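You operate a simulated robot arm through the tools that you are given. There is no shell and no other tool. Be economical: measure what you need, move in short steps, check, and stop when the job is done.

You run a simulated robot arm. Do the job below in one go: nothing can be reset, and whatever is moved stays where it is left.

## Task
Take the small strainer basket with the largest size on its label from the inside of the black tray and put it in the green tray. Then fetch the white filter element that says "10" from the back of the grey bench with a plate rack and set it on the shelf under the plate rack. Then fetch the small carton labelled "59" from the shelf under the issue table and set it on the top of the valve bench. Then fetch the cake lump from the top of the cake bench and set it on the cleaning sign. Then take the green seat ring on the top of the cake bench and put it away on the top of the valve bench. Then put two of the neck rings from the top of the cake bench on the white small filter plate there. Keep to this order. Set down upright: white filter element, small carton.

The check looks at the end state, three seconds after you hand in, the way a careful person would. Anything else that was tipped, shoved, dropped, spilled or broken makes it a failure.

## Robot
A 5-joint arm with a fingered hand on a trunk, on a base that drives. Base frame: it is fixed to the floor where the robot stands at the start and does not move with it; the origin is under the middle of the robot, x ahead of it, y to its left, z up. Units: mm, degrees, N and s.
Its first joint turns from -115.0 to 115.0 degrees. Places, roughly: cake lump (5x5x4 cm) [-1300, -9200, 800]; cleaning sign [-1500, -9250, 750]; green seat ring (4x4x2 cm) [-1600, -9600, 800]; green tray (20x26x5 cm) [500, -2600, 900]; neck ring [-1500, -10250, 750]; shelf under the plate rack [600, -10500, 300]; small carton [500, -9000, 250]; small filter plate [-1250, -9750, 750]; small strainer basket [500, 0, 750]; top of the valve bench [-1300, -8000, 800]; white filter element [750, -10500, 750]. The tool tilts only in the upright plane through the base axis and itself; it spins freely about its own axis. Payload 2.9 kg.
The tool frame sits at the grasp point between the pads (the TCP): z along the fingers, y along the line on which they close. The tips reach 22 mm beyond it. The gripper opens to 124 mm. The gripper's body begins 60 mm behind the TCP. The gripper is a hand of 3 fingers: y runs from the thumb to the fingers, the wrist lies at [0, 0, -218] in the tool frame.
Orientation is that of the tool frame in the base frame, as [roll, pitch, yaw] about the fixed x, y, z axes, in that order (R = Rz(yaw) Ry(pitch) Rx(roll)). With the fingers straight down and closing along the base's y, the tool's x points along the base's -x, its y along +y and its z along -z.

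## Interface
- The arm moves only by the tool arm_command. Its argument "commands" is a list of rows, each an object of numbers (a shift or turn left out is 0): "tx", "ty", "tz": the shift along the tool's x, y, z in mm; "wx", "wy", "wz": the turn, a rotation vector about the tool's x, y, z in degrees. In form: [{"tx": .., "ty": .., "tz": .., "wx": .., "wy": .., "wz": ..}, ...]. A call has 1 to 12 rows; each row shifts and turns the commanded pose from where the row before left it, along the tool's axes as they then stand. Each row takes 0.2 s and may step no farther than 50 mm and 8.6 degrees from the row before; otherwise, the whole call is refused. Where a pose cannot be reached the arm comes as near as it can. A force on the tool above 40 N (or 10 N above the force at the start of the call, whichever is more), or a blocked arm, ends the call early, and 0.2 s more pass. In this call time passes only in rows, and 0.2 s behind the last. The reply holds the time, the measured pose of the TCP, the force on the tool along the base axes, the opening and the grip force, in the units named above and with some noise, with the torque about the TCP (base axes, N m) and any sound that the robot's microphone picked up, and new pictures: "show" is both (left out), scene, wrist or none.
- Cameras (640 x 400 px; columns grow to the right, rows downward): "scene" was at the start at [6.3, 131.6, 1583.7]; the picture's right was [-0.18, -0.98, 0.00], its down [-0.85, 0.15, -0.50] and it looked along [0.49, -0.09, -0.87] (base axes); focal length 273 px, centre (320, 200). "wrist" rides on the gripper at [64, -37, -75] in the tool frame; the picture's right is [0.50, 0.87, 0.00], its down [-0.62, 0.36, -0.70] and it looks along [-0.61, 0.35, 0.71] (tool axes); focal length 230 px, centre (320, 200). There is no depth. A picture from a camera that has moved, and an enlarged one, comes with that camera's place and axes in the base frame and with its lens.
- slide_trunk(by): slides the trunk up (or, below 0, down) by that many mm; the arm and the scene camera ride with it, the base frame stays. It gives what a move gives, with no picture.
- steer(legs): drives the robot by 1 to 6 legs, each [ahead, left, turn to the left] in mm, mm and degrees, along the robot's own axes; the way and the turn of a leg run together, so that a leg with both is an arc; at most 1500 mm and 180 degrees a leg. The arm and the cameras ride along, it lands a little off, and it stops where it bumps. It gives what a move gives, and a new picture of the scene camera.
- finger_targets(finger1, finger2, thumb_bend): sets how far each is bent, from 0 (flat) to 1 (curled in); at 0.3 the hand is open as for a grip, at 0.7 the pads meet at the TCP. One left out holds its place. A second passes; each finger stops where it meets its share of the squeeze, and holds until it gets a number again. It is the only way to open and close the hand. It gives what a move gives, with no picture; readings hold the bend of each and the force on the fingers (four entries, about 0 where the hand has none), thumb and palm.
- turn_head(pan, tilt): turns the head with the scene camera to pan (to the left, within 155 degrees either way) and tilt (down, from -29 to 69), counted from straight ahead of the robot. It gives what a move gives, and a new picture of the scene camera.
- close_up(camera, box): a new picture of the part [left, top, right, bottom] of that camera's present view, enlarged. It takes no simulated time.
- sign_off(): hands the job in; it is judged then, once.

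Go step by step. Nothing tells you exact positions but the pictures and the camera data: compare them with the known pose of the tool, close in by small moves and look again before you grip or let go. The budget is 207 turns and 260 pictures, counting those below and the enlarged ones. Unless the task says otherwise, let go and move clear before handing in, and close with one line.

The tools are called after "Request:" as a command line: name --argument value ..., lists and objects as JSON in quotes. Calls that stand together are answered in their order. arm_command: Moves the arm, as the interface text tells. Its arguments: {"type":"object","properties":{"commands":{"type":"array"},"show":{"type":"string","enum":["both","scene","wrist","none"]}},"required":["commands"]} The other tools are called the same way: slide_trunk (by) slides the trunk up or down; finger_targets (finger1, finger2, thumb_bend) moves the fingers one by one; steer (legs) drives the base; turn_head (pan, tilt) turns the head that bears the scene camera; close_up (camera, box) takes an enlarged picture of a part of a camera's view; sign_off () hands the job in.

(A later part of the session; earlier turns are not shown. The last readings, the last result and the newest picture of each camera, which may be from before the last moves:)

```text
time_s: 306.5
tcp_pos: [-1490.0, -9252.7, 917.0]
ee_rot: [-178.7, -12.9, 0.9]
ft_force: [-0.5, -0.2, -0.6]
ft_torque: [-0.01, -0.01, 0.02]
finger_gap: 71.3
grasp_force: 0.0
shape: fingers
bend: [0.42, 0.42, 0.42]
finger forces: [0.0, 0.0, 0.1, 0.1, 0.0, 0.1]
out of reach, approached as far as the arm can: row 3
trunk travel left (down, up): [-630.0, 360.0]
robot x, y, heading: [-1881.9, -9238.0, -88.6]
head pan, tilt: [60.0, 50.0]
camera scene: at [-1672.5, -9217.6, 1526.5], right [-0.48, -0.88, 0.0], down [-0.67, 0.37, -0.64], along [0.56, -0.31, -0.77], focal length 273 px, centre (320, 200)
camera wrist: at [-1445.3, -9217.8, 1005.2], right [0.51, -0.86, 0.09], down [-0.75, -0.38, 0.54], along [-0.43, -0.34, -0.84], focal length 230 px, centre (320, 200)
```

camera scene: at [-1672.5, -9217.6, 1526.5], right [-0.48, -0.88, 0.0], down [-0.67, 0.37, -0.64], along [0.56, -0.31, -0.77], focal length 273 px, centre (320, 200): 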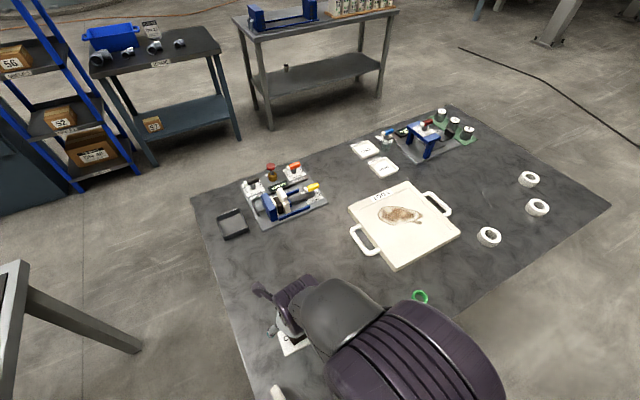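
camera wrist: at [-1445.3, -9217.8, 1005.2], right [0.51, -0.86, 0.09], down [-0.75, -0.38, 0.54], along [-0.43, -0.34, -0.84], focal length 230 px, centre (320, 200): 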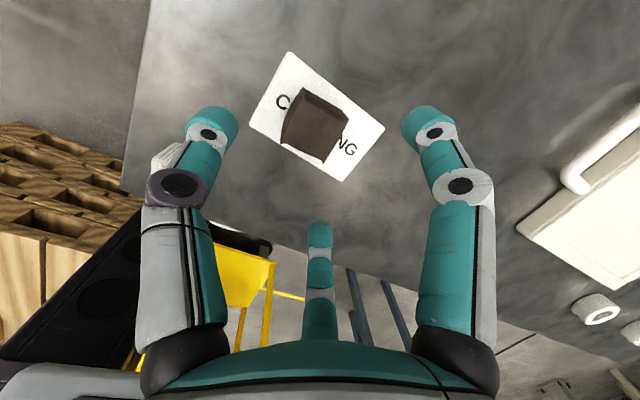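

Lump sits on the sign. Now untilt and go over the green ring at about (-1567, -9580).

Request:
arm_command --commands '[{"wy": -6.4}, {"wy": -6.5, "wx": -1.2}, {"tx": -10, "ty": 41}, {"tx": -10, "ty": 41}, {"tx": -10, "ty": 41}, {"tx": -10, "ty": 41}, {"tx": -10, "ty": 41}, {"tx": -10, "ty": 41}, {"tx": -10, "ty": 41}, {"tx": -7, "ty": 40}]'

```text
time_s: 308.7
tcp_pos: [-1558.8, -9580.5, 914.3]
ee_rot: [-179.5, 0.4, 1.3]
ft_force: [0.0, 0.0, -0.8]
ft_torque: [0.03, 0.04, 0.02]
finger_gap: 71.1
grasp_force: 0.1
shape: fingers
bend: [0.42, 0.42, 0.42]
finger forces: [0.0, 0.0, 0.1, 0.0, 0.1, 0.0]
out of reach, approached as far as the arm can: row 1
trunk travel left (down, up): [-630.0, 360.0]
robot x, y, heading: [-1882.3, -9243.4, -89.0]
head pan, tilt: [60.0, 50.0]
camera scene: at [-1671.5, -9218.9, 1526.4], right [-0.48, -0.88, 0.0], down [-0.67, 0.37, -0.64], along [0.56, -0.31, -0.77], focal length 273 px, centre (320, 200)
camera wrist: at [-1496.0, -9542.8, 989.9], right [0.52, -0.85, -0.01], down [-0.6, -0.38, 0.7], along [-0.6, -0.36, -0.71], focal length 230 px, centre (320, 200)
```

scene: 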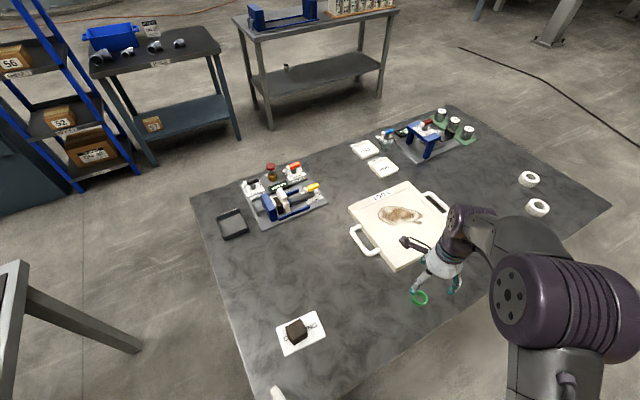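
wrist: 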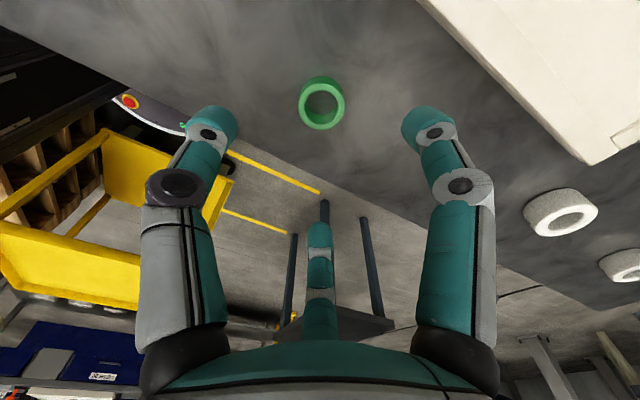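

Request:
arm_command --commands '[{"tx": -6, "ty": 3, "tz": 30}, {"tz": 35}, {"tz": 20}]' --show "wrist"

```text
time_s: 309.5
tcp_pos: [-1564.9, -9580.5, 829.6]
ee_rot: [-179.5, 0.4, 1.3]
ft_force: [0.1, -0.9, 0.1]
ft_torque: [0.0, 0.03, 0.01]
finger_gap: 71.1
grasp_force: 0.1
shape: fingers
bend: [0.42, 0.42, 0.42]
finger forces: [0.1, 0.0, 0.0, 0.1, 0.0, 0.0]
trunk travel left (down, up): [-630.0, 360.0]
robot x, y, heading: [-1882.6, -9239.7, -88.8]
head pan, tilt: [60.0, 50.0]
camera wrist: at [-1501.6, -9542.2, 904.0], right [0.52, -0.85, -0.01], down [-0.6, -0.38, 0.7], along [-0.6, -0.36, -0.71], focal length 230 px, centre (320, 200)
```

wrist: 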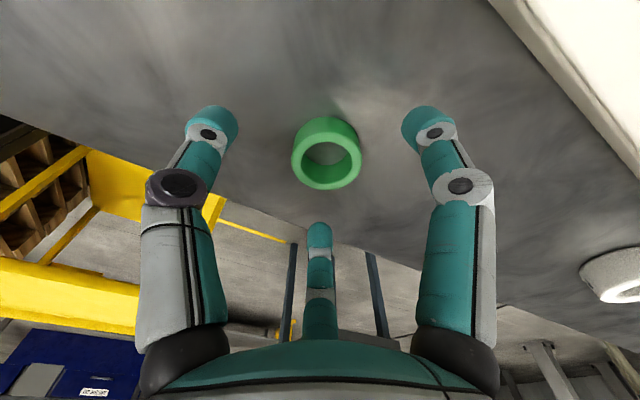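

Request:
arm_command --commands '[{"tx": 4, "tz": 12}, {"tz": 6}]' --show "none"

Request:
finger_targets --finger1 0.7 --finger2 0.7 --thumb_bend 0.7

Request:
close_up --camera "wrist" --box '[160, 60, 480, 300]'

```text
time_s: 310.1
tcp_pos: [-1561.6, -9581.4, 810.7]
ee_rot: [-179.6, 0.5, 1.3]
ft_force: [0.2, 0.6, 0.5]
ft_torque: [0.05, -0.04, -0.01]
finger_gap: 71.3
grasp_force: 0.1
shape: fingers
bend: [0.42, 0.42, 0.42]
finger forces: [0.1, 0.0, 0.0, 0.1, 0.0, 0.0]
trunk travel left (down, up): [-630.0, 360.0]
robot x, y, heading: [-1885.3, -9243.4, -88.8]
head pan, tilt: [60.0, 50.0]
```

```text
time_s: 311.1
tcp_pos: [-1560.9, -9581.9, 809.4]
ee_rot: [-179.7, 0.5, 1.3]
ft_force: [0.0, 0.0, 0.2]
ft_torque: [0.0, 0.01, -0.02]
finger_gap: 24.5
grasp_force: 12.3
shape: fingers
bend: [0.58, 0.59, 0.62]
finger forces: [7.9, 6.8, 0.1, 0.0, 9.7, 0.0]
trunk travel left (down, up): [-630.0, 360.0]
robot x, y, heading: [-1885.2, -9241.2, -89.0]
head pan, tilt: [60.0, 50.0]
```

```text
1.67 times, centred on (320, 180) of wrist
camera zoom: at [-1498.0, -9543.3, 885.6], right [0.52, -0.85, -0.01], down [-0.6, -0.38, 0.7], along [-0.61, -0.36, -0.71], focal length 384 px, centre (320, 233)
```

zoom: 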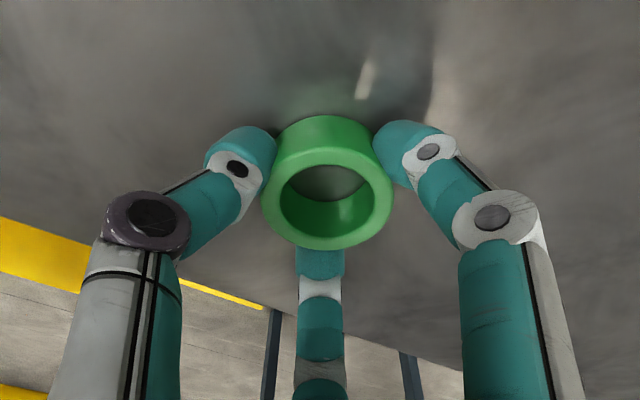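

Ring gripped. I lift it high and back up north along the lane to the valve bench's free back area.

Request:
arm_command --commands '[{"tz": -20}, {"tz": -40}, {"tz": -45}, {"tz": -45}, {"ty": -40}, {"ty": -40}, {"ty": -40}, {"ty": -40}, {"ty": -40}]' --show "wrist"

Request:
steer --legs '[[-450, 0, -0.5], [-450, 0, -0.5]]'

```text
time_s: 313.1
tcp_pos: [-1565.0, -9382.4, 961.8]
ee_rot: [179.9, 0.3, 1.3]
ft_force: [0.4, -0.2, -1.1]
ft_torque: [-0.04, -0.01, -0.01]
finger_gap: 24.4
grasp_force: 11.8
shape: fingers
bend: [0.58, 0.59, 0.62]
finger forces: [8.5, 6.7, 0.0, 0.1, 9.2, 0.0]
trunk travel left (down, up): [-630.0, 360.0]
robot x, y, heading: [-1882.3, -9242.9, -89.0]
head pan, tilt: [60.0, 50.0]
camera wrist: at [-1501.7, -9343.4, 1036.9], right [0.52, -0.85, 0.0], down [-0.61, -0.37, 0.7], along [-0.6, -0.36, -0.71], focal length 230 px, centre (320, 200)
```

wrist: 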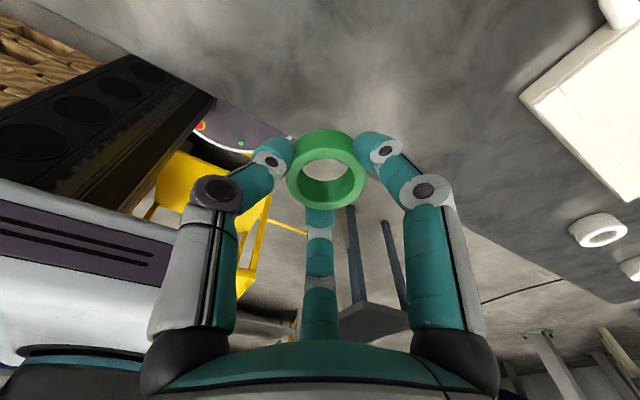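

```text
time_s: 318.1
tcp_pos: [-1575.7, -8482.9, 961.4]
ee_rot: [-179.9, 0.3, 0.4]
ft_force: [-0.3, -0.5, 0.0]
ft_torque: [-0.03, 0.03, 0.01]
finger_gap: 24.5
grasp_force: 12.7
shape: fingers
bend: [0.58, 0.59, 0.62]
finger forces: [8.4, 6.8, 0.0, 0.0, 9.2, 0.0]
trunk travel left (down, up): [-630.0, 360.0]
robot x, y, heading: [-1896.6, -8330.9, -89.9]
head pan, tilt: [60.0, 50.0]
camera scene: at [-1679.9, -8315.1, 1526.3], right [-0.5, -0.87, 0.0], down [-0.66, 0.38, -0.64], along [0.56, -0.32, -0.77], focal length 273 px, centre (320, 200)
```

scene: 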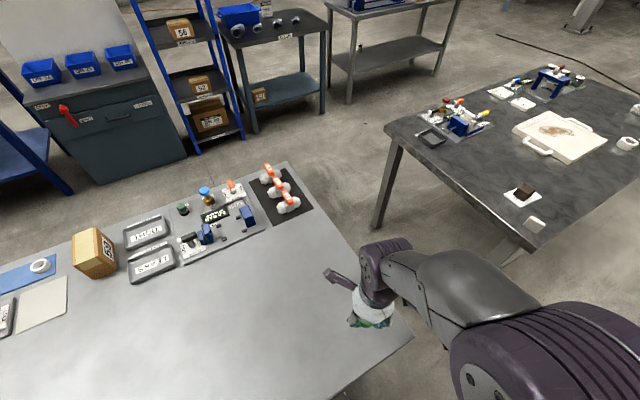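

Now place the ring on the free back area of the valve bench, near (-1486, -8375).

Request:
arm_command --commands '[{"tx": 30, "ty": -37}, {"tx": 30, "ty": -37}, {"tx": 30, "ty": -36}, {"tz": 45}, {"tz": 45}, {"tz": 25}]'

```text
time_s: 319.5
tcp_pos: [-1485.4, -8370.7, 846.8]
ee_rot: [179.9, 0.3, 0.4]
ft_force: [0.4, -0.2, -0.4]
ft_torque: [-0.01, -0.01, 0.0]
finger_gap: 24.0
grasp_force: 12.2
shape: fingers
bend: [0.58, 0.59, 0.63]
finger forces: [8.8, 6.9, 0.1, 0.1, 8.9, 0.0]
trunk travel left (down, up): [-630.0, 360.0]
robot x, y, heading: [-1893.2, -8338.3, -89.9]
head pan, tilt: [60.0, 50.0]
camera scene: at [-1679.6, -8315.9, 1526.3], right [-0.5, -0.87, 0.0], down [-0.67, 0.38, -0.64], along [0.56, -0.32, -0.77], focal length 273 px, centre (320, 200)
camera wrist: at [-1422.3, -8333.2, 921.2], right [0.51, -0.86, 0.0], down [-0.61, -0.36, 0.7], along [-0.61, -0.36, -0.71], focal length 230 px, centre (320, 200)
```

scene: 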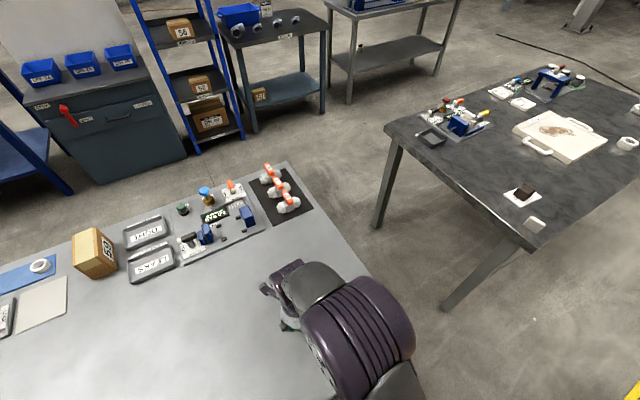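
wrist: 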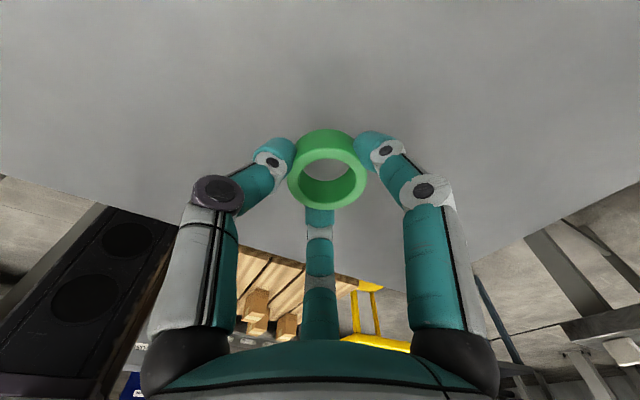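

Request:
arm_command --commands '[{"tz": 12}, {"tz": 8}]' --show "none"

Request:
arm_command --commands '[{"tz": 4}]' --show "none"

Request:
arm_command --commands '[{"tz": 4}]' --show "none"

Request:
arm_command --commands '[{"tz": 3}]' --show "none"

```text
time_s: 320.1
tcp_pos: [-1485.5, -8372.1, 827.7]
ee_rot: [-179.9, 0.3, 0.3]
ft_force: [0.2, -0.1, -1.2]
ft_torque: [0.0, 0.02, -0.03]
finger_gap: 24.2
grasp_force: 12.3
shape: fingers
bend: [0.58, 0.59, 0.63]
finger forces: [8.8, 6.9, 0.0, 0.0, 9.0, 0.0]
trunk travel left (down, up): [-630.0, 360.0]
robot x, y, heading: [-1892.6, -8335.9, -89.8]
head pan, tilt: [60.0, 50.0]
```

```text
time_s: 320.5
tcp_pos: [-1486.0, -8372.4, 822.4]
ee_rot: [180.0, 0.3, 0.4]
ft_force: [1.8, 0.3, 0.4]
ft_torque: [0.02, 0.0, 0.04]
finger_gap: 23.9
grasp_force: 12.0
shape: fingers
bend: [0.58, 0.59, 0.63]
finger forces: [8.8, 7.0, 0.0, 0.0, 8.8, 0.0]
trunk travel left (down, up): [-630.0, 360.0]
robot x, y, heading: [-1891.7, -8339.2, -89.9]
head pan, tilt: [60.0, 50.0]
```

```text
time_s: 320.9
tcp_pos: [-1485.6, -8371.8, 819.6]
ee_rot: [180.0, 0.3, 0.4]
ft_force: [0.2, 0.0, -0.5]
ft_torque: [-0.01, -0.01, -0.01]
finger_gap: 24.2
grasp_force: 12.3
shape: fingers
bend: [0.58, 0.59, 0.63]
finger forces: [8.9, 6.9, 0.0, 0.0, 8.9, 0.1]
trunk travel left (down, up): [-630.0, 360.0]
robot x, y, heading: [-1895.5, -8331.9, -89.8]
head pan, tilt: [60.0, 50.0]
```

```text
time_s: 321.3
tcp_pos: [-1486.5, -8372.0, 816.4]
ee_rot: [180.0, 0.3, 0.3]
ft_force: [0.2, -0.4, -1.0]
ft_torque: [-0.03, -0.04, -0.02]
finger_gap: 24.2
grasp_force: 13.0
shape: fingers
bend: [0.58, 0.59, 0.63]
finger forces: [8.8, 6.9, 0.0, 0.0, 8.9, 0.0]
trunk travel left (down, up): [-630.0, 360.0]
robot x, y, heading: [-1894.6, -8337.8, -89.9]
head pan, tilt: [60.0, 50.0]
```

Request:
arm_command --commands '[{"tz": 3}]' --show "none"

Request:
arm_command --commands '[{"tz": 3}]' --show "none"

Request:
arm_command --commands '[{"tz": 3}]' --show "wrist"

```text
time_s: 321.7
tcp_pos: [-1487.3, -8372.0, 812.1]
ee_rot: [-179.9, 0.3, 0.5]
ft_force: [-0.8, 0.1, 0.0]
ft_torque: [-0.02, 0.03, -0.03]
finger_gap: 24.1
grasp_force: 12.5
shape: fingers
bend: [0.58, 0.59, 0.63]
finger forces: [8.9, 6.9, 0.0, 0.1, 9.0, 0.0]
trunk travel left (down, up): [-630.0, 360.0]
robot x, y, heading: [-1893.6, -8337.4, -90.0]
head pan, tilt: [60.0, 50.0]
```

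```text
time_s: 322.1
tcp_pos: [-1487.0, -8372.3, 809.0]
ee_rot: [180.0, 0.2, 0.3]
ft_force: [-0.7, 0.3, 3.1]
ft_torque: [-0.04, -0.05, 0.02]
finger_gap: 24.2
grasp_force: 12.9
shape: fingers
bend: [0.58, 0.59, 0.63]
finger forces: [9.1, 7.1, 0.0, 0.0, 9.0, 0.0]
trunk travel left (down, up): [-630.0, 360.0]
robot x, y, heading: [-1892.0, -8340.1, -89.9]
head pan, tilt: [60.0, 50.0]
```

```text
time_s: 322.5
tcp_pos: [-1486.8, -8371.2, 809.1]
ee_rot: [-180.0, 0.1, 0.3]
ft_force: [1.2, 0.1, 17.7]
ft_torque: [-0.09, -0.11, 0.02]
finger_gap: 24.0
grasp_force: 14.5
shape: fingers
bend: [0.58, 0.59, 0.63]
finger forces: [10.7, 7.8, 0.0, 0.0, 10.6, 0.1]
trunk travel left (down, up): [-630.0, 360.0]
robot x, y, heading: [-1894.4, -8335.0, -89.9]
head pan, tilt: [60.0, 50.0]
camera wrist: at [-1424.2, -8334.4, 883.6], right [0.51, -0.86, 0.0], down [-0.61, -0.36, 0.7], along [-0.61, -0.35, -0.71], focal length 230 px, centre (320, 200)
```

wrist: 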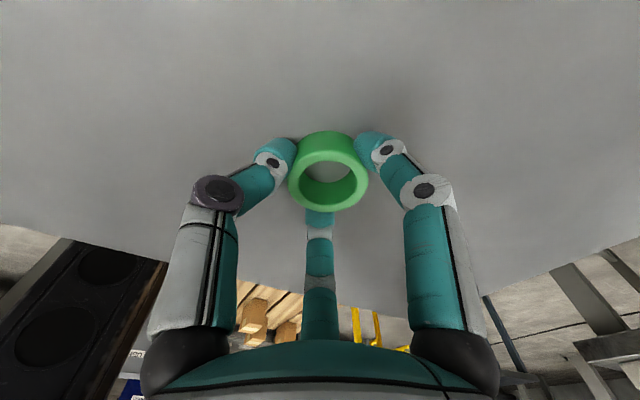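

Contact. I ease off, open, rise and verify.

Request:
arm_command --commands '[{"tz": -3}]' --show "none"

Request:
finger_targets --finger1 0.42 --finger2 0.42 --thumb_bend 0.42

Request:
arm_command --commands '[{"tz": -15}, {"tz": -40}, {"tz": -45}, {"tz": -45}, {"tx": -30, "ty": 30}, {"tx": -30, "ty": 30}, {"tx": -20, "ty": 40}]'

```text
time_s: 322.9
tcp_pos: [-1487.6, -8372.4, 809.3]
ee_rot: [180.0, 0.3, 0.3]
ft_force: [1.5, -0.1, 6.3]
ft_torque: [-0.07, -0.1, -0.01]
finger_gap: 23.9
grasp_force: 13.8
shape: fingers
bend: [0.58, 0.59, 0.63]
finger forces: [9.9, 7.3, 0.0, 0.0, 9.9, 0.0]
trunk travel left (down, up): [-630.0, 360.0]
robot x, y, heading: [-1892.7, -8338.2, -89.9]
head pan, tilt: [60.0, 50.0]
```

```text
time_s: 323.9
tcp_pos: [-1487.4, -8372.0, 809.5]
ee_rot: [179.9, 0.3, 0.5]
ft_force: [0.0, -0.4, -0.4]
ft_torque: [0.02, -0.02, 0.01]
finger_gap: 71.4
grasp_force: 0.2
shape: fingers
bend: [0.42, 0.42, 0.42]
finger forces: [0.1, 0.0, 0.0, 0.0, 0.0, 0.0]
trunk travel left (down, up): [-630.0, 360.0]
robot x, y, heading: [-1894.9, -8337.3, -89.6]
head pan, tilt: [60.0, 50.0]
```

```text
time_s: 325.5
tcp_pos: [-1566.6, -8472.5, 954.1]
ee_rot: [-179.8, 0.3, 0.4]
ft_force: [-0.5, -0.3, 0.4]
ft_torque: [0.03, 0.0, 0.0]
finger_gap: 71.5
grasp_force: 0.1
shape: fingers
bend: [0.42, 0.42, 0.42]
finger forces: [0.1, 0.0, 0.1, 0.0, 0.0, 0.1]
trunk travel left (down, up): [-630.0, 360.0]
robot x, y, heading: [-1891.5, -8335.5, -89.9]
head pan, tilt: [60.0, 50.0]
camera scene: at [-1680.2, -8317.3, 1526.4], right [-0.5, -0.87, 0.0], down [-0.66, 0.38, -0.64], along [0.56, -0.32, -0.77], focal length 273 px, centre (320, 200)
camera wrist: at [-1503.0, -8435.6, 1029.4], right [0.51, -0.86, -0.01], down [-0.61, -0.36, 0.7], along [-0.61, -0.35, -0.71], focal length 230 px, centre (320, 200)
```

scene: 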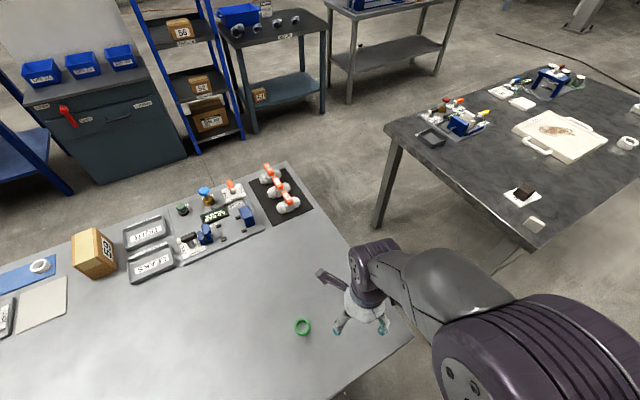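
wrist: 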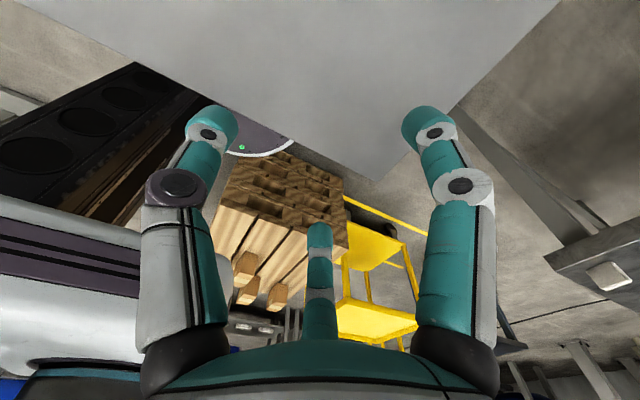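

The green ring is on the valve bench. Now back south along the lane to about y = -9820, beside the plate and the neck rings.

Request:
steer --legs '[[740, 0, 0], [740, 0, 0]]'

Request:
close_up --camera "wrist" --box '[0, 0, 640, 400]'

```text
time_s: 333.2
tcp_pos: [-1542.2, -9953.2, 955.0]
ee_rot: [-179.9, 0.3, 1.4]
ft_force: [0.1, -0.5, 0.8]
ft_torque: [0.02, 0.02, 0.01]
finger_gap: 71.4
grasp_force: 0.0
shape: fingers
bend: [0.42, 0.42, 0.42]
finger forces: [0.1, 0.0, 0.0, 0.0, 0.0, 0.0]
trunk travel left (down, up): [-630.0, 360.0]
robot x, y, heading: [-1871.9, -9822.6, -88.5]
head pan, tilt: [60.0, 50.0]
camera scene: at [-1659.0, -9799.4, 1526.4], right [-0.48, -0.88, 0.0], down [-0.67, 0.37, -0.64], along [0.56, -0.31, -0.77], focal length 273 px, centre (320, 200)
```

scene: 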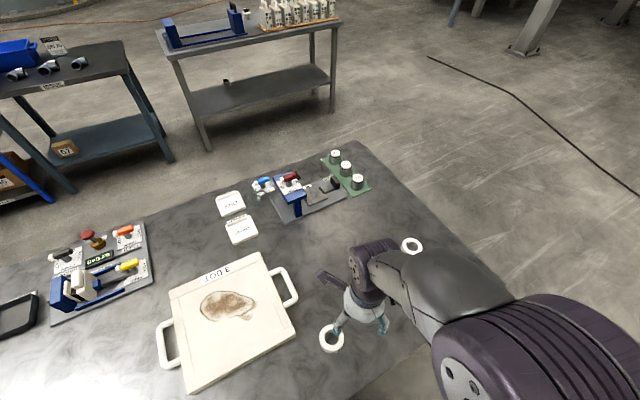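

```text
1.00 times, centred on (320, 200) of wrist
camera zoom: at [-1479.3, -9914.6, 1029.4], right [0.52, -0.85, 0.0], down [-0.6, -0.37, 0.7], along [-0.6, -0.36, -0.71], focal length 230 px, centre (320, 200)
```

zoom: 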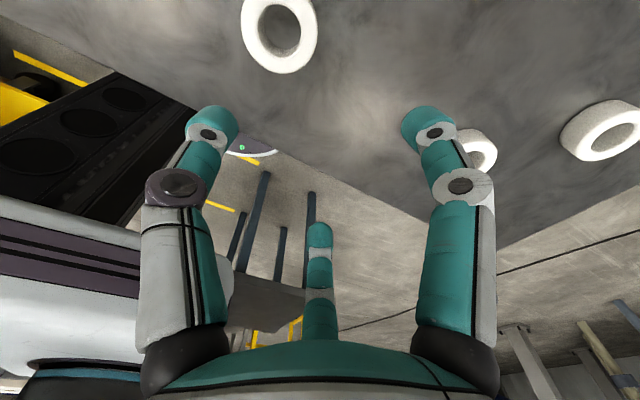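

Neck ring 3 is right below, at about (-1528, -9902). I open wider, move above it and descend part way.

Request:
finger_targets --finger1 0.34 --finger2 0.34 --thumb_bend 0.34

Request:
arm_command --commands '[{"tx": 7, "ty": -26}, {"tx": 7, "ty": -25}, {"tz": 45}, {"tz": 35}]' --show "wrist"

```text
time_s: 334.2
tcp_pos: [-1542.6, -9952.6, 955.7]
ee_rot: [-179.9, 0.3, 1.4]
ft_force: [0.7, 0.1, -0.4]
ft_torque: [0.0, -0.03, -0.01]
finger_gap: 93.1
grasp_force: 0.1
shape: fingers
bend: [0.34, 0.34, 0.34]
finger forces: [0.0, 0.1, 0.0, 0.0, 0.0, 0.0]
trunk travel left (down, up): [-630.0, 360.0]
robot x, y, heading: [-1873.2, -9821.7, -88.7]
head pan, tilt: [60.0, 50.0]
```

```text
time_s: 335.2
tcp_pos: [-1530.3, -9901.5, 876.4]
ee_rot: [180.0, 0.5, 1.4]
ft_force: [0.3, -0.5, 0.1]
ft_torque: [0.01, -0.04, 0.02]
finger_gap: 92.9
grasp_force: 0.2
shape: fingers
bend: [0.34, 0.34, 0.34]
finger forces: [0.0, 0.0, 0.1, 0.0, 0.0, 0.0]
trunk travel left (down, up): [-630.0, 360.0]
robot x, y, heading: [-1873.2, -9822.1, -88.8]
head pan, tilt: [60.0, 50.0]
camera wrist: at [-1466.8, -9863.4, 950.2], right [0.52, -0.85, 0.0], down [-0.6, -0.37, 0.71], along [-0.6, -0.37, -0.71], focal length 230 px, centre (320, 200)
```

wrist: 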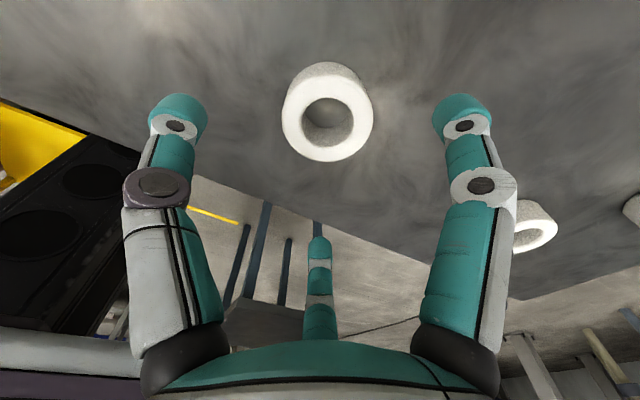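

Request:
arm_command --commands '[{"tx": 8, "tz": 25}, {"tz": 18}]' --show "wrist"

```text
time_s: 335.8
tcp_pos: [-1522.1, -9903.6, 833.0]
ee_rot: [180.0, 0.3, 1.3]
ft_force: [0.3, 0.0, -0.8]
ft_torque: [0.0, 0.01, -0.01]
finger_gap: 93.3
grasp_force: 0.2
shape: fingers
bend: [0.34, 0.34, 0.34]
finger forces: [0.1, 0.1, 0.1, 0.0, 0.1, 0.0]
trunk travel left (down, up): [-630.0, 360.0]
robot x, y, heading: [-1870.3, -9822.2, -88.7]
head pan, tilt: [60.0, 50.0]
camera wrist: at [-1459.4, -9863.7, 907.1], right [0.52, -0.85, 0.0], down [-0.6, -0.37, 0.7], along [-0.6, -0.37, -0.71], focal length 230 px, centre (320, 200)
```

wrist: 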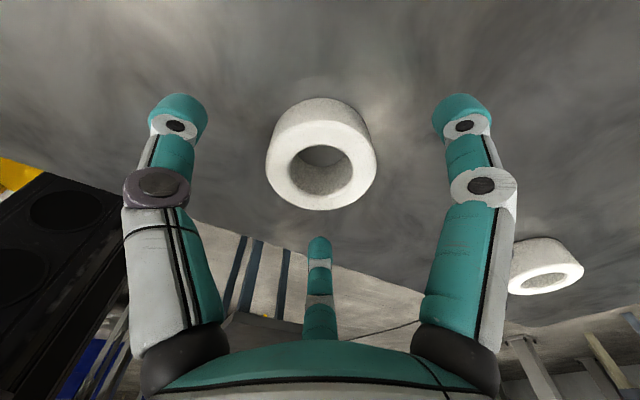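

Request:
arm_command --commands '[{"tx": 5, "ty": -3, "tz": 12}, {"tz": 9}]' --show "none"

Request:
finger_targets --finger1 0.7 --finger2 0.7 --thumb_bend 0.7

Request:
arm_command --commands '[{"tz": -10}, {"tz": -25}, {"tz": -35}, {"tz": -35}]'

```text
time_s: 336.4
tcp_pos: [-1517.1, -9898.2, 810.2]
ee_rot: [-179.9, 0.3, 1.4]
ft_force: [0.3, 0.4, 0.8]
ft_torque: [-0.01, 0.02, 0.0]
finger_gap: 92.9
grasp_force: 0.1
shape: fingers
bend: [0.34, 0.34, 0.34]
finger forces: [0.0, 0.1, 0.0, 0.0, 0.1, 0.0]
trunk travel left (down, up): [-630.0, 360.0]
robot x, y, heading: [-1869.4, -9825.4, -88.8]
head pan, tilt: [60.0, 50.0]
```

```text
time_s: 337.4
tcp_pos: [-1517.6, -9898.6, 811.0]
ee_rot: [179.9, 0.2, 1.4]
ft_force: [0.8, 0.0, 0.3]
ft_torque: [0.0, 0.0, -0.01]
finger_gap: 40.5
grasp_force: 16.8
shape: fingers
bend: [0.52, 0.53, 0.57]
finger forces: [10.3, 9.9, 0.1, 0.1, 12.5, 0.1]
trunk travel left (down, up): [-630.0, 360.0]
robot x, y, heading: [-1871.7, -9824.6, -88.8]
head pan, tilt: [60.0, 50.0]
```

```text
time_s: 338.4
tcp_pos: [-1516.2, -9897.1, 917.6]
ee_rot: [180.0, 0.3, 1.4]
ft_force: [0.6, -0.1, 0.8]
ft_torque: [-0.01, 0.01, -0.02]
finger_gap: 40.2
grasp_force: 16.2
shape: fingers
bend: [0.52, 0.53, 0.57]
finger forces: [10.6, 10.1, 0.0, 0.1, 12.2, 0.0]
trunk travel left (down, up): [-630.0, 360.0]
robot x, y, heading: [-1869.7, -9822.7, -88.8]
head pan, tilt: [60.0, 50.0]
camera scene: at [-1659.8, -9798.8, 1526.4], right [-0.48, -0.88, 0.0], down [-0.67, 0.37, -0.64], along [0.56, -0.31, -0.77], focal length 273 px, centre (320, 200)
camera wrist: at [-1453.7, -9858.5, 992.3], right [0.52, -0.85, 0.0], down [-0.6, -0.37, 0.7], along [-0.6, -0.37, -0.71], focal length 230 px, centre (320, 200)
```

scene: 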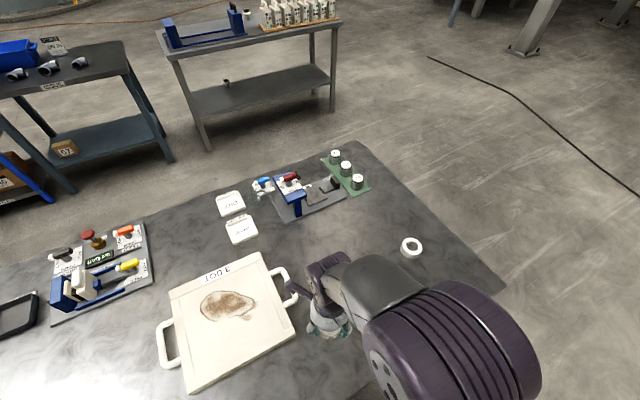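
wrist: 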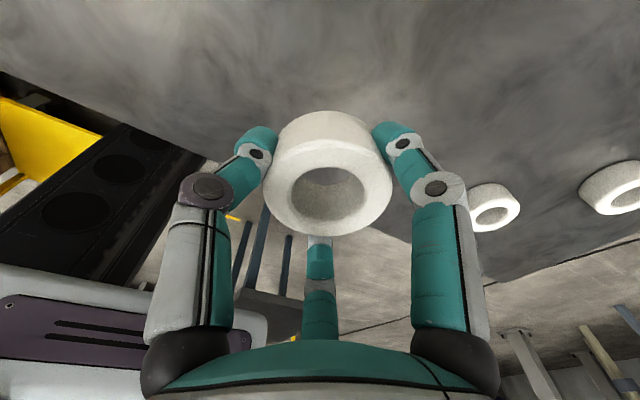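

Ring held. I carry it over the plate (x -1480…-1225, y -9834…-9578), to (-1415, -9762).

Request:
arm_command --commands '[{"tx": 25, "ty": -34}, {"tx": 25, "ty": -34}, {"tx": 25, "ty": -34}, {"tx": 26, "ty": -33}, {"tz": 30}, {"tz": 22}]'

```text
time_s: 339.8
tcp_pos: [-1418.1, -9761.0, 861.1]
ee_rot: [180.0, 0.3, 1.5]
ft_force: [-0.5, -0.6, -0.9]
ft_torque: [0.01, 0.02, 0.01]
finger_gap: 40.0
grasp_force: 16.7
shape: fingers
bend: [0.52, 0.54, 0.57]
finger forces: [10.9, 10.0, 0.0, 0.0, 11.9, 0.0]
trunk travel left (down, up): [-630.0, 360.0]
robot x, y, heading: [-1868.4, -9826.6, -88.9]
head pan, tilt: [60.0, 50.0]
camera scene: at [-1658.4, -9798.5, 1526.3], right [-0.48, -0.88, 0.0], down [-0.67, 0.37, -0.64], along [0.56, -0.31, -0.77], focal length 273 px, centre (320, 200)
camera wrist: at [-1354.4, -9723.1, 936.6], right [0.52, -0.85, 0.0], down [-0.6, -0.37, 0.71], along [-0.6, -0.37, -0.71], focal length 230 px, centre (320, 200)
```

scene: 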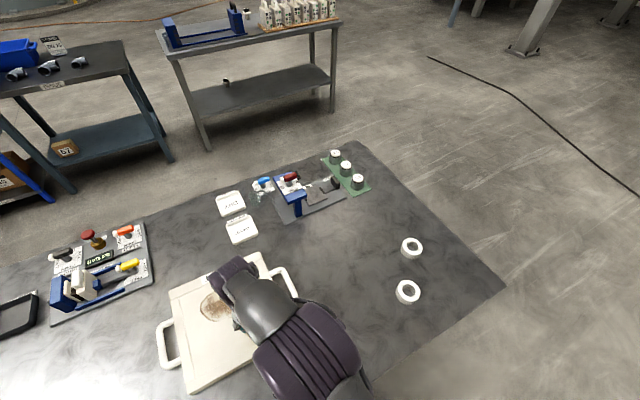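
wrist: 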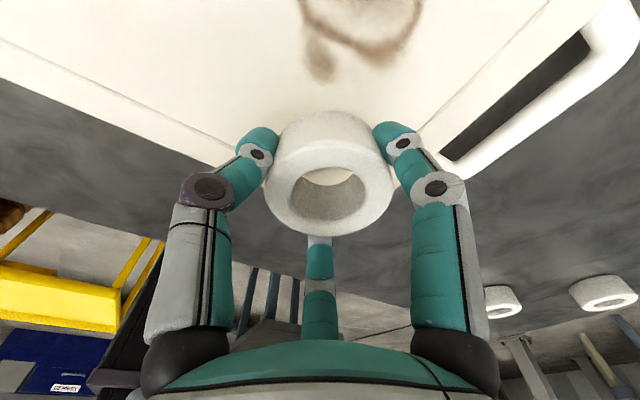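

I shift 12 mm further inside the plate and lower.

Request:
arm_command --commands '[{"tx": 12, "tz": 8}, {"tz": 6}]' --show "none"

Request:
arm_command --commands '[{"tz": 4}]' --show "none"

Request:
arm_command --commands '[{"tz": 4}]' --show "none"

Request:
arm_command --commands '[{"tz": 3}]' --show "none"

```text
time_s: 340.4
tcp_pos: [-1407.0, -9760.1, 848.9]
ee_rot: [179.8, 0.2, 1.5]
ft_force: [-1.4, 0.7, -1.0]
ft_torque: [0.02, -0.01, 0.0]
finger_gap: 40.0
grasp_force: 16.8
shape: fingers
bend: [0.52, 0.54, 0.57]
finger forces: [11.0, 10.1, 0.1, 0.0, 11.9, 0.0]
trunk travel left (down, up): [-630.0, 360.0]
robot x, y, heading: [-1871.2, -9823.7, -88.6]
head pan, tilt: [60.0, 50.0]
```

```text
time_s: 340.8
tcp_pos: [-1407.7, -9760.0, 843.3]
ee_rot: [179.9, 0.3, 1.5]
ft_force: [0.4, 0.1, 0.2]
ft_torque: [0.02, 0.0, -0.03]
finger_gap: 40.4
grasp_force: 16.8
shape: fingers
bend: [0.52, 0.54, 0.57]
finger forces: [10.9, 10.1, 0.0, 0.0, 12.0, 0.0]
trunk travel left (down, up): [-630.0, 360.0]
robot x, y, heading: [-1869.4, -9823.2, -88.5]
head pan, tilt: [60.0, 50.0]
```

```text
time_s: 341.2
tcp_pos: [-1408.0, -9760.3, 840.2]
ee_rot: [179.9, 0.4, 1.4]
ft_force: [0.4, -0.7, 0.1]
ft_torque: [-0.02, 0.02, -0.01]
finger_gap: 40.0
grasp_force: 16.2
shape: fingers
bend: [0.52, 0.54, 0.57]
finger forces: [11.0, 10.1, 0.0, 0.0, 11.9, 0.1]
trunk travel left (down, up): [-630.0, 360.0]
robot x, y, heading: [-1870.8, -9822.2, -88.7]
head pan, tilt: [60.0, 50.0]
```

```text
time_s: 341.6
tcp_pos: [-1407.4, -9759.3, 837.6]
ee_rot: [-180.0, 0.3, 1.4]
ft_force: [0.4, 0.0, -1.0]
ft_torque: [0.0, 0.0, 0.02]
finger_gap: 40.1
grasp_force: 16.3
shape: fingers
bend: [0.52, 0.54, 0.57]
finger forces: [11.0, 10.0, 0.0, 0.1, 11.9, 0.0]
trunk travel left (down, up): [-630.0, 360.0]
robot x, y, heading: [-1869.8, -9821.5, -88.8]
head pan, tilt: [60.0, 50.0]
```

Request:
arm_command --commands '[{"tz": 3}]' --show "none"

Request:
arm_command --commands '[{"tz": 3}]' --show "none"

Request:
arm_command --commands '[{"tz": 3}]' --show "wrist"

```text
time_s: 342.0
tcp_pos: [-1407.5, -9760.1, 836.4]
ee_rot: [-179.9, 0.2, 1.4]
ft_force: [-0.2, -1.5, 7.5]
ft_torque: [-0.02, -0.03, -0.03]
finger_gap: 39.8
grasp_force: 17.3
shape: fingers
bend: [0.52, 0.54, 0.58]
finger forces: [11.4, 10.2, 0.0, 0.2, 12.5, 0.0]
trunk travel left (down, up): [-630.0, 360.0]
robot x, y, heading: [-1873.4, -9825.8, -89.0]
head pan, tilt: [60.0, 50.0]
```

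```text
time_s: 342.4
tcp_pos: [-1407.9, -9759.7, 834.6]
ee_rot: [-179.9, -0.1, 1.4]
ft_force: [0.6, 1.1, 23.9]
ft_torque: [-0.04, -0.12, 0.0]
finger_gap: 39.9
grasp_force: 19.6
shape: fingers
bend: [0.52, 0.53, 0.58]
finger forces: [13.6, 10.9, 0.0, 0.1, 13.8, 0.1]
trunk travel left (down, up): [-630.0, 360.0]
robot x, y, heading: [-1868.9, -9818.7, -89.0]
head pan, tilt: [60.0, 50.0]
```

```text
time_s: 342.9
tcp_pos: [-1407.4, -9759.7, 835.2]
ee_rot: [-180.0, -0.4, 1.5]
ft_force: [-5.6, -0.9, 23.1]
ft_torque: [-0.19, 0.29, 0.0]
finger_gap: 39.7
grasp_force: 21.7
shape: fingers
bend: [0.52, 0.53, 0.58]
finger forces: [11.4, 17.9, 0.1, 0.0, 13.8, 0.1]
trunk travel left (down, up): [-630.0, 360.0]
robot x, y, heading: [-1869.4, -9820.6, -88.8]
head pan, tilt: [60.0, 50.0]
stopped in row 1: the force on the tool passed its limit (the readings are from after the stop); the commanded pose is now the measured one
camera wrist: at [-1344.8, -9720.7, 909.9], right [0.52, -0.85, 0.0], down [-0.61, -0.37, 0.7], along [-0.59, -0.36, -0.72], focal length 230 px, centre (320, 200)
```

wrist: 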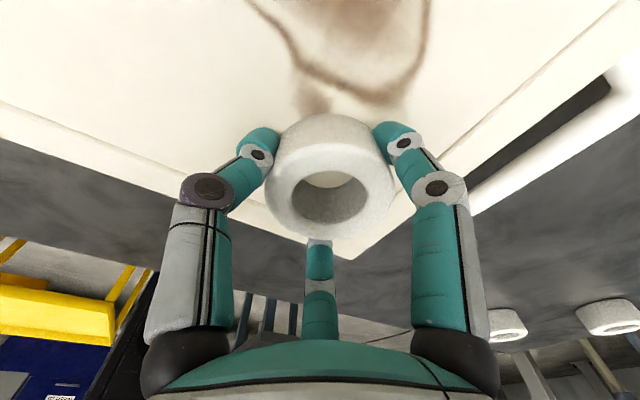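

On the plate. Ease up, open, rise and check.

Request:
arm_command --commands '[{"tz": -2}]' --show "none"

Request:
finger_targets --finger1 0.36 --finger2 0.36 --thumb_bend 0.36

Request:
arm_command --commands '[{"tz": -20}, {"tz": -40}, {"tz": -40}]' --show "wrist"

```text
time_s: 343.3
tcp_pos: [-1406.5, -9758.3, 834.8]
ee_rot: [180.0, -0.2, 1.4]
ft_force: [-1.7, 0.3, 13.4]
ft_torque: [-0.04, 0.01, -0.01]
finger_gap: 39.7
grasp_force: 18.2
shape: fingers
bend: [0.52, 0.53, 0.58]
finger forces: [12.1, 10.7, 0.1, 0.0, 13.5, 0.2]
trunk travel left (down, up): [-630.0, 360.0]
robot x, y, heading: [-1868.1, -9823.8, -88.8]
head pan, tilt: [60.0, 50.0]
```

```text
time_s: 344.3
tcp_pos: [-1405.7, -9759.3, 832.7]
ee_rot: [180.0, -0.1, 1.4]
ft_force: [0.2, 0.1, -0.1]
ft_torque: [-0.04, -0.01, 0.0]
finger_gap: 87.7
grasp_force: 0.0
shape: fingers
bend: [0.36, 0.36, 0.36]
finger forces: [0.0, 0.0, 0.0, 0.1, 0.1, 0.0]
trunk travel left (down, up): [-630.0, 360.0]
robot x, y, heading: [-1874.7, -9822.9, -88.8]
head pan, tilt: [60.0, 50.0]
```

```text
time_s: 345.1
tcp_pos: [-1405.7, -9757.8, 933.3]
ee_rot: [-180.0, -0.1, 1.3]
ft_force: [-0.4, 0.0, 0.4]
ft_torque: [-0.01, 0.01, -0.01]
finger_gap: 87.7
grasp_force: 0.1
shape: fingers
bend: [0.36, 0.36, 0.36]
finger forces: [0.0, 0.0, 0.0, 0.0, 0.0, 0.0]
trunk travel left (down, up): [-630.0, 360.0]
robot x, y, heading: [-1870.2, -9826.5, -88.7]
head pan, tilt: [60.0, 50.0]
camera wrist: at [-1343.6, -9719.7, 1008.6], right [0.52, -0.85, 0.0], down [-0.61, -0.37, 0.7], along [-0.6, -0.37, -0.71], focal length 230 px, centre (320, 200)
```

wrist: 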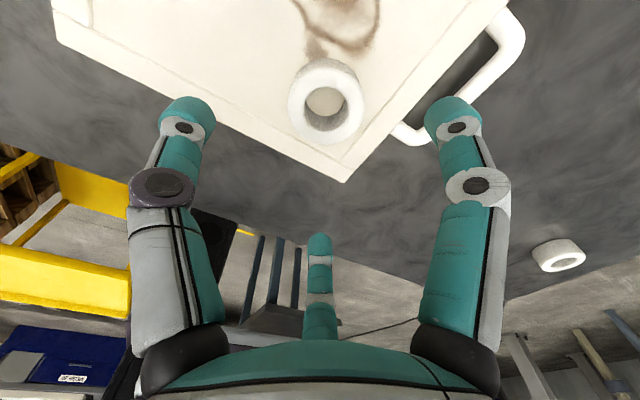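

First neck ring is on the plate. Next, the second ring at about (-1526, -10138).

Request:
arm_command --commands '[{"tx": -13, "ty": 42}, {"tx": -13, "ty": 42}, {"tx": -13, "ty": 42}, {"tx": -13, "ty": 42}, {"tx": -13, "ty": 42}, {"tx": -13, "ty": 42}, {"tx": -13, "ty": 42}, {"tx": -13, "ty": 42}, {"tx": -14, "ty": 44}, {"tz": 40}]' --show "wrist"

```text
time_s: 347.3
tcp_pos: [-1513.5, -10142.0, 892.6]
ee_rot: [180.0, 0.1, 1.4]
ft_force: [0.5, -0.5, 0.6]
ft_torque: [-0.01, 0.01, -0.02]
finger_gap: 87.5
grasp_force: 0.1
shape: fingers
bend: [0.36, 0.36, 0.36]
finger forces: [0.0, 0.0, 0.0, 0.0, 0.1, 0.1]
trunk travel left (down, up): [-630.0, 360.0]
robot x, y, heading: [-1871.8, -9822.6, -88.6]
head pan, tilt: [60.0, 50.0]
camera wrist: at [-1450.9, -10102.5, 967.3], right [0.52, -0.85, 0.0], down [-0.61, -0.37, 0.7], along [-0.6, -0.37, -0.71], focal length 230 px, centre (320, 200)
```

wrist: 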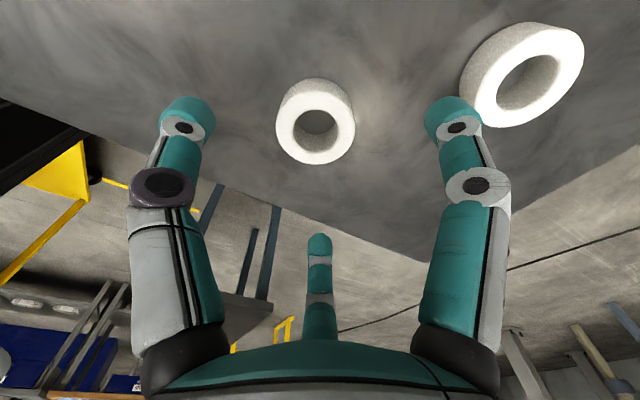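

Request:
arm_command --commands '[{"tx": -5, "ty": 1, "tz": 30}, {"tz": 29}]' --show "wrist"

```text
time_s: 347.9
tcp_pos: [-1520.2, -10143.0, 833.6]
ee_rot: [-180.0, -0.1, 1.3]
ft_force: [0.4, -1.0, 0.4]
ft_torque: [0.01, -0.02, 0.03]
finger_gap: 88.0
grasp_force: 0.0
shape: fingers
bend: [0.36, 0.36, 0.36]
finger forces: [0.0, 0.1, 0.0, 0.1, 0.0, 0.0]
trunk travel left (down, up): [-630.0, 360.0]
robot x, y, heading: [-1873.4, -9820.1, -88.9]
head pan, tilt: [60.0, 50.0]
camera wrist: at [-1457.9, -10104.1, 908.5], right [0.52, -0.85, 0.0], down [-0.61, -0.37, 0.7], along [-0.6, -0.37, -0.71], focal length 230 px, centre (320, 200)
```

wrist: 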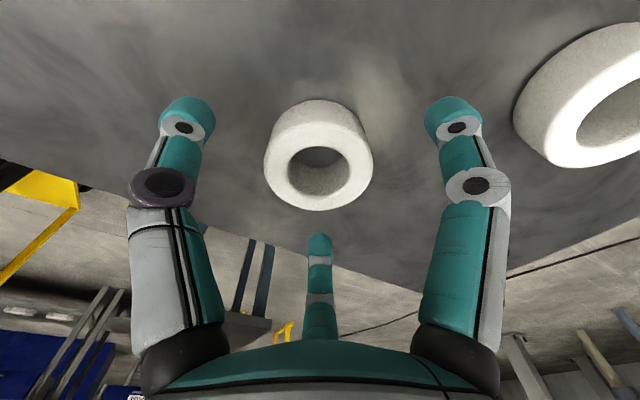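

Request:
arm_command --commands '[{"tx": 3, "ty": -3, "tz": 12}, {"tz": 10}]' --show "none"

Request:
finger_targets --finger1 0.7 --finger2 0.7 --thumb_bend 0.7

Request:
arm_command --commands '[{"tz": -10}, {"tz": -25}, {"tz": -35}, {"tz": -40}]' --show "wrist"

```text
time_s: 348.5
tcp_pos: [-1515.6, -10141.5, 812.1]
ee_rot: [179.9, -0.1, 1.4]
ft_force: [0.8, 0.0, 0.2]
ft_torque: [-0.01, -0.01, 0.0]
finger_gap: 87.8
grasp_force: 0.1
shape: fingers
bend: [0.36, 0.36, 0.36]
finger forces: [0.0, 0.0, 0.0, 0.0, 0.0, 0.1]
trunk travel left (down, up): [-630.0, 360.0]
robot x, y, heading: [-1873.0, -9824.3, -88.8]
head pan, tilt: [60.0, 50.0]
```

```text
time_s: 349.5
tcp_pos: [-1517.1, -10140.8, 811.8]
ee_rot: [180.0, 0.1, 1.4]
ft_force: [0.2, 0.5, 0.0]
ft_torque: [-0.02, 0.03, 0.0]
finger_gap: 38.5
grasp_force: 17.5
shape: fingers
bend: [0.54, 0.52, 0.57]
finger forces: [9.2, 10.3, 0.1, 0.0, 14.9, 0.2]
trunk travel left (down, up): [-630.0, 360.0]
robot x, y, heading: [-1871.5, -9822.8, -88.5]
head pan, tilt: [60.0, 50.0]
```

```text
time_s: 350.5
tcp_pos: [-1517.9, -10138.5, 925.6]
ee_rot: [180.0, -0.1, 1.4]
ft_force: [-1.2, -0.8, -0.6]
ft_torque: [0.0, -0.01, 0.03]
finger_gap: 37.8
grasp_force: 17.4
shape: fingers
bend: [0.54, 0.52, 0.57]
finger forces: [9.2, 10.8, 0.1, 0.1, 14.7, 0.0]
trunk travel left (down, up): [-630.0, 360.0]
robot x, y, heading: [-1875.5, -9821.1, -88.4]
head pan, tilt: [60.0, 50.0]
camera wrist: at [-1454.3, -10099.9, 999.9], right [0.52, -0.85, 0.0], down [-0.61, -0.37, 0.7], along [-0.6, -0.37, -0.71], focal length 230 px, centre (320, 200)
```

wrist: 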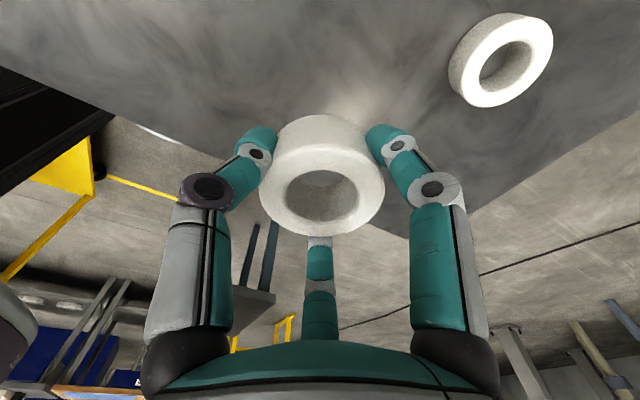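

Held. I carry it over the plate to (-1410, -9645), clear of the first ring.

Request:
arm_command --commands '[{"tx": 10, "ty": -41}, {"tx": 10, "ty": -41}, {"tx": 10, "ty": -41}, {"tx": 10, "ty": -41}, {"tx": 10, "ty": -41}, {"tx": 10, "ty": -41}, {"tx": 10, "ty": -41}, {"tx": 10, "ty": -41}, {"tx": 10, "ty": -41}, {"tx": 10, "ty": -41}, {"tx": 10, "ty": -42}, {"tx": 10, "ty": -42}]' --show "none"

Request:
arm_command --commands '[{"tz": 30}, {"tz": 30}]'

```text
time_s: 353.1
tcp_pos: [-1395.6, -9676.9, 923.8]
ee_rot: [-179.9, 0.0, 1.4]
ft_force: [-0.3, -0.7, -0.9]
ft_torque: [0.01, 0.01, 0.02]
finger_gap: 36.8
grasp_force: 16.8
shape: fingers
bend: [0.54, 0.52, 0.58]
finger forces: [9.4, 11.2, 0.0, 0.0, 14.3, 0.0]
out of reach, approached as far as the arm can: row 12
trunk travel left (down, up): [-630.0, 360.0]
robot x, y, heading: [-1873.3, -9822.9, -88.7]
head pan, tilt: [60.0, 50.0]
```

```text
time_s: 353.7
tcp_pos: [-1394.7, -9677.1, 863.8]
ee_rot: [-180.0, -0.1, 1.4]
ft_force: [0.6, 1.0, -0.8]
ft_torque: [0.02, -0.01, -0.02]
finger_gap: 36.8
grasp_force: 17.5
shape: fingers
bend: [0.54, 0.52, 0.58]
finger forces: [9.3, 11.4, 0.0, 0.0, 14.2, 0.0]
trunk travel left (down, up): [-630.0, 360.0]
robot x, y, heading: [-1869.9, -9823.7, -88.6]
head pan, tilt: [60.0, 50.0]
camera scene: at [-1658.9, -9798.7, 1526.4], right [-0.48, -0.88, 0.0], down [-0.67, 0.37, -0.64], along [0.56, -0.31, -0.77], focal length 273 px, centre (320, 200)
camera wrist: at [-1332.3, -9638.0, 939.5], right [0.52, -0.85, 0.0], down [-0.61, -0.37, 0.7], along [-0.6, -0.37, -0.71], focal length 230 px, centre (320, 200)
```

scene: 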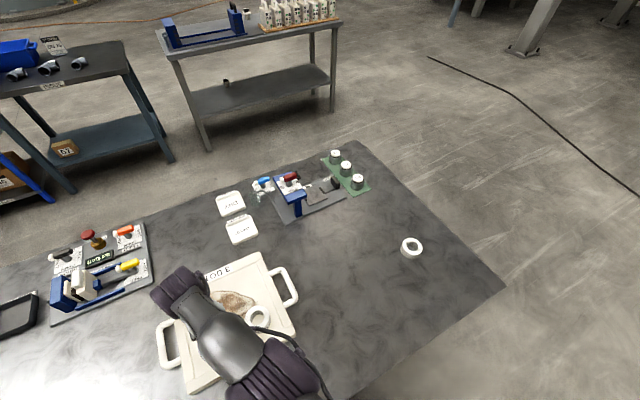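
wrist: 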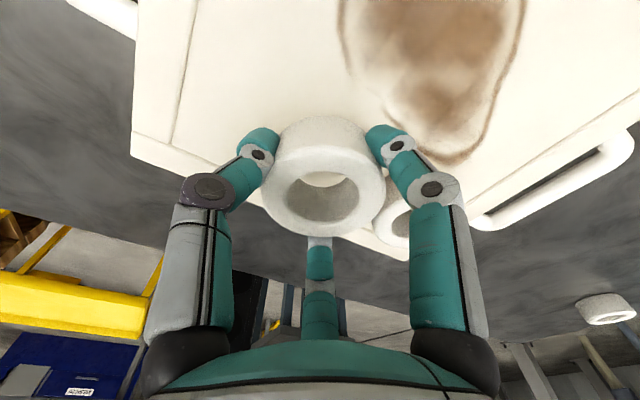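

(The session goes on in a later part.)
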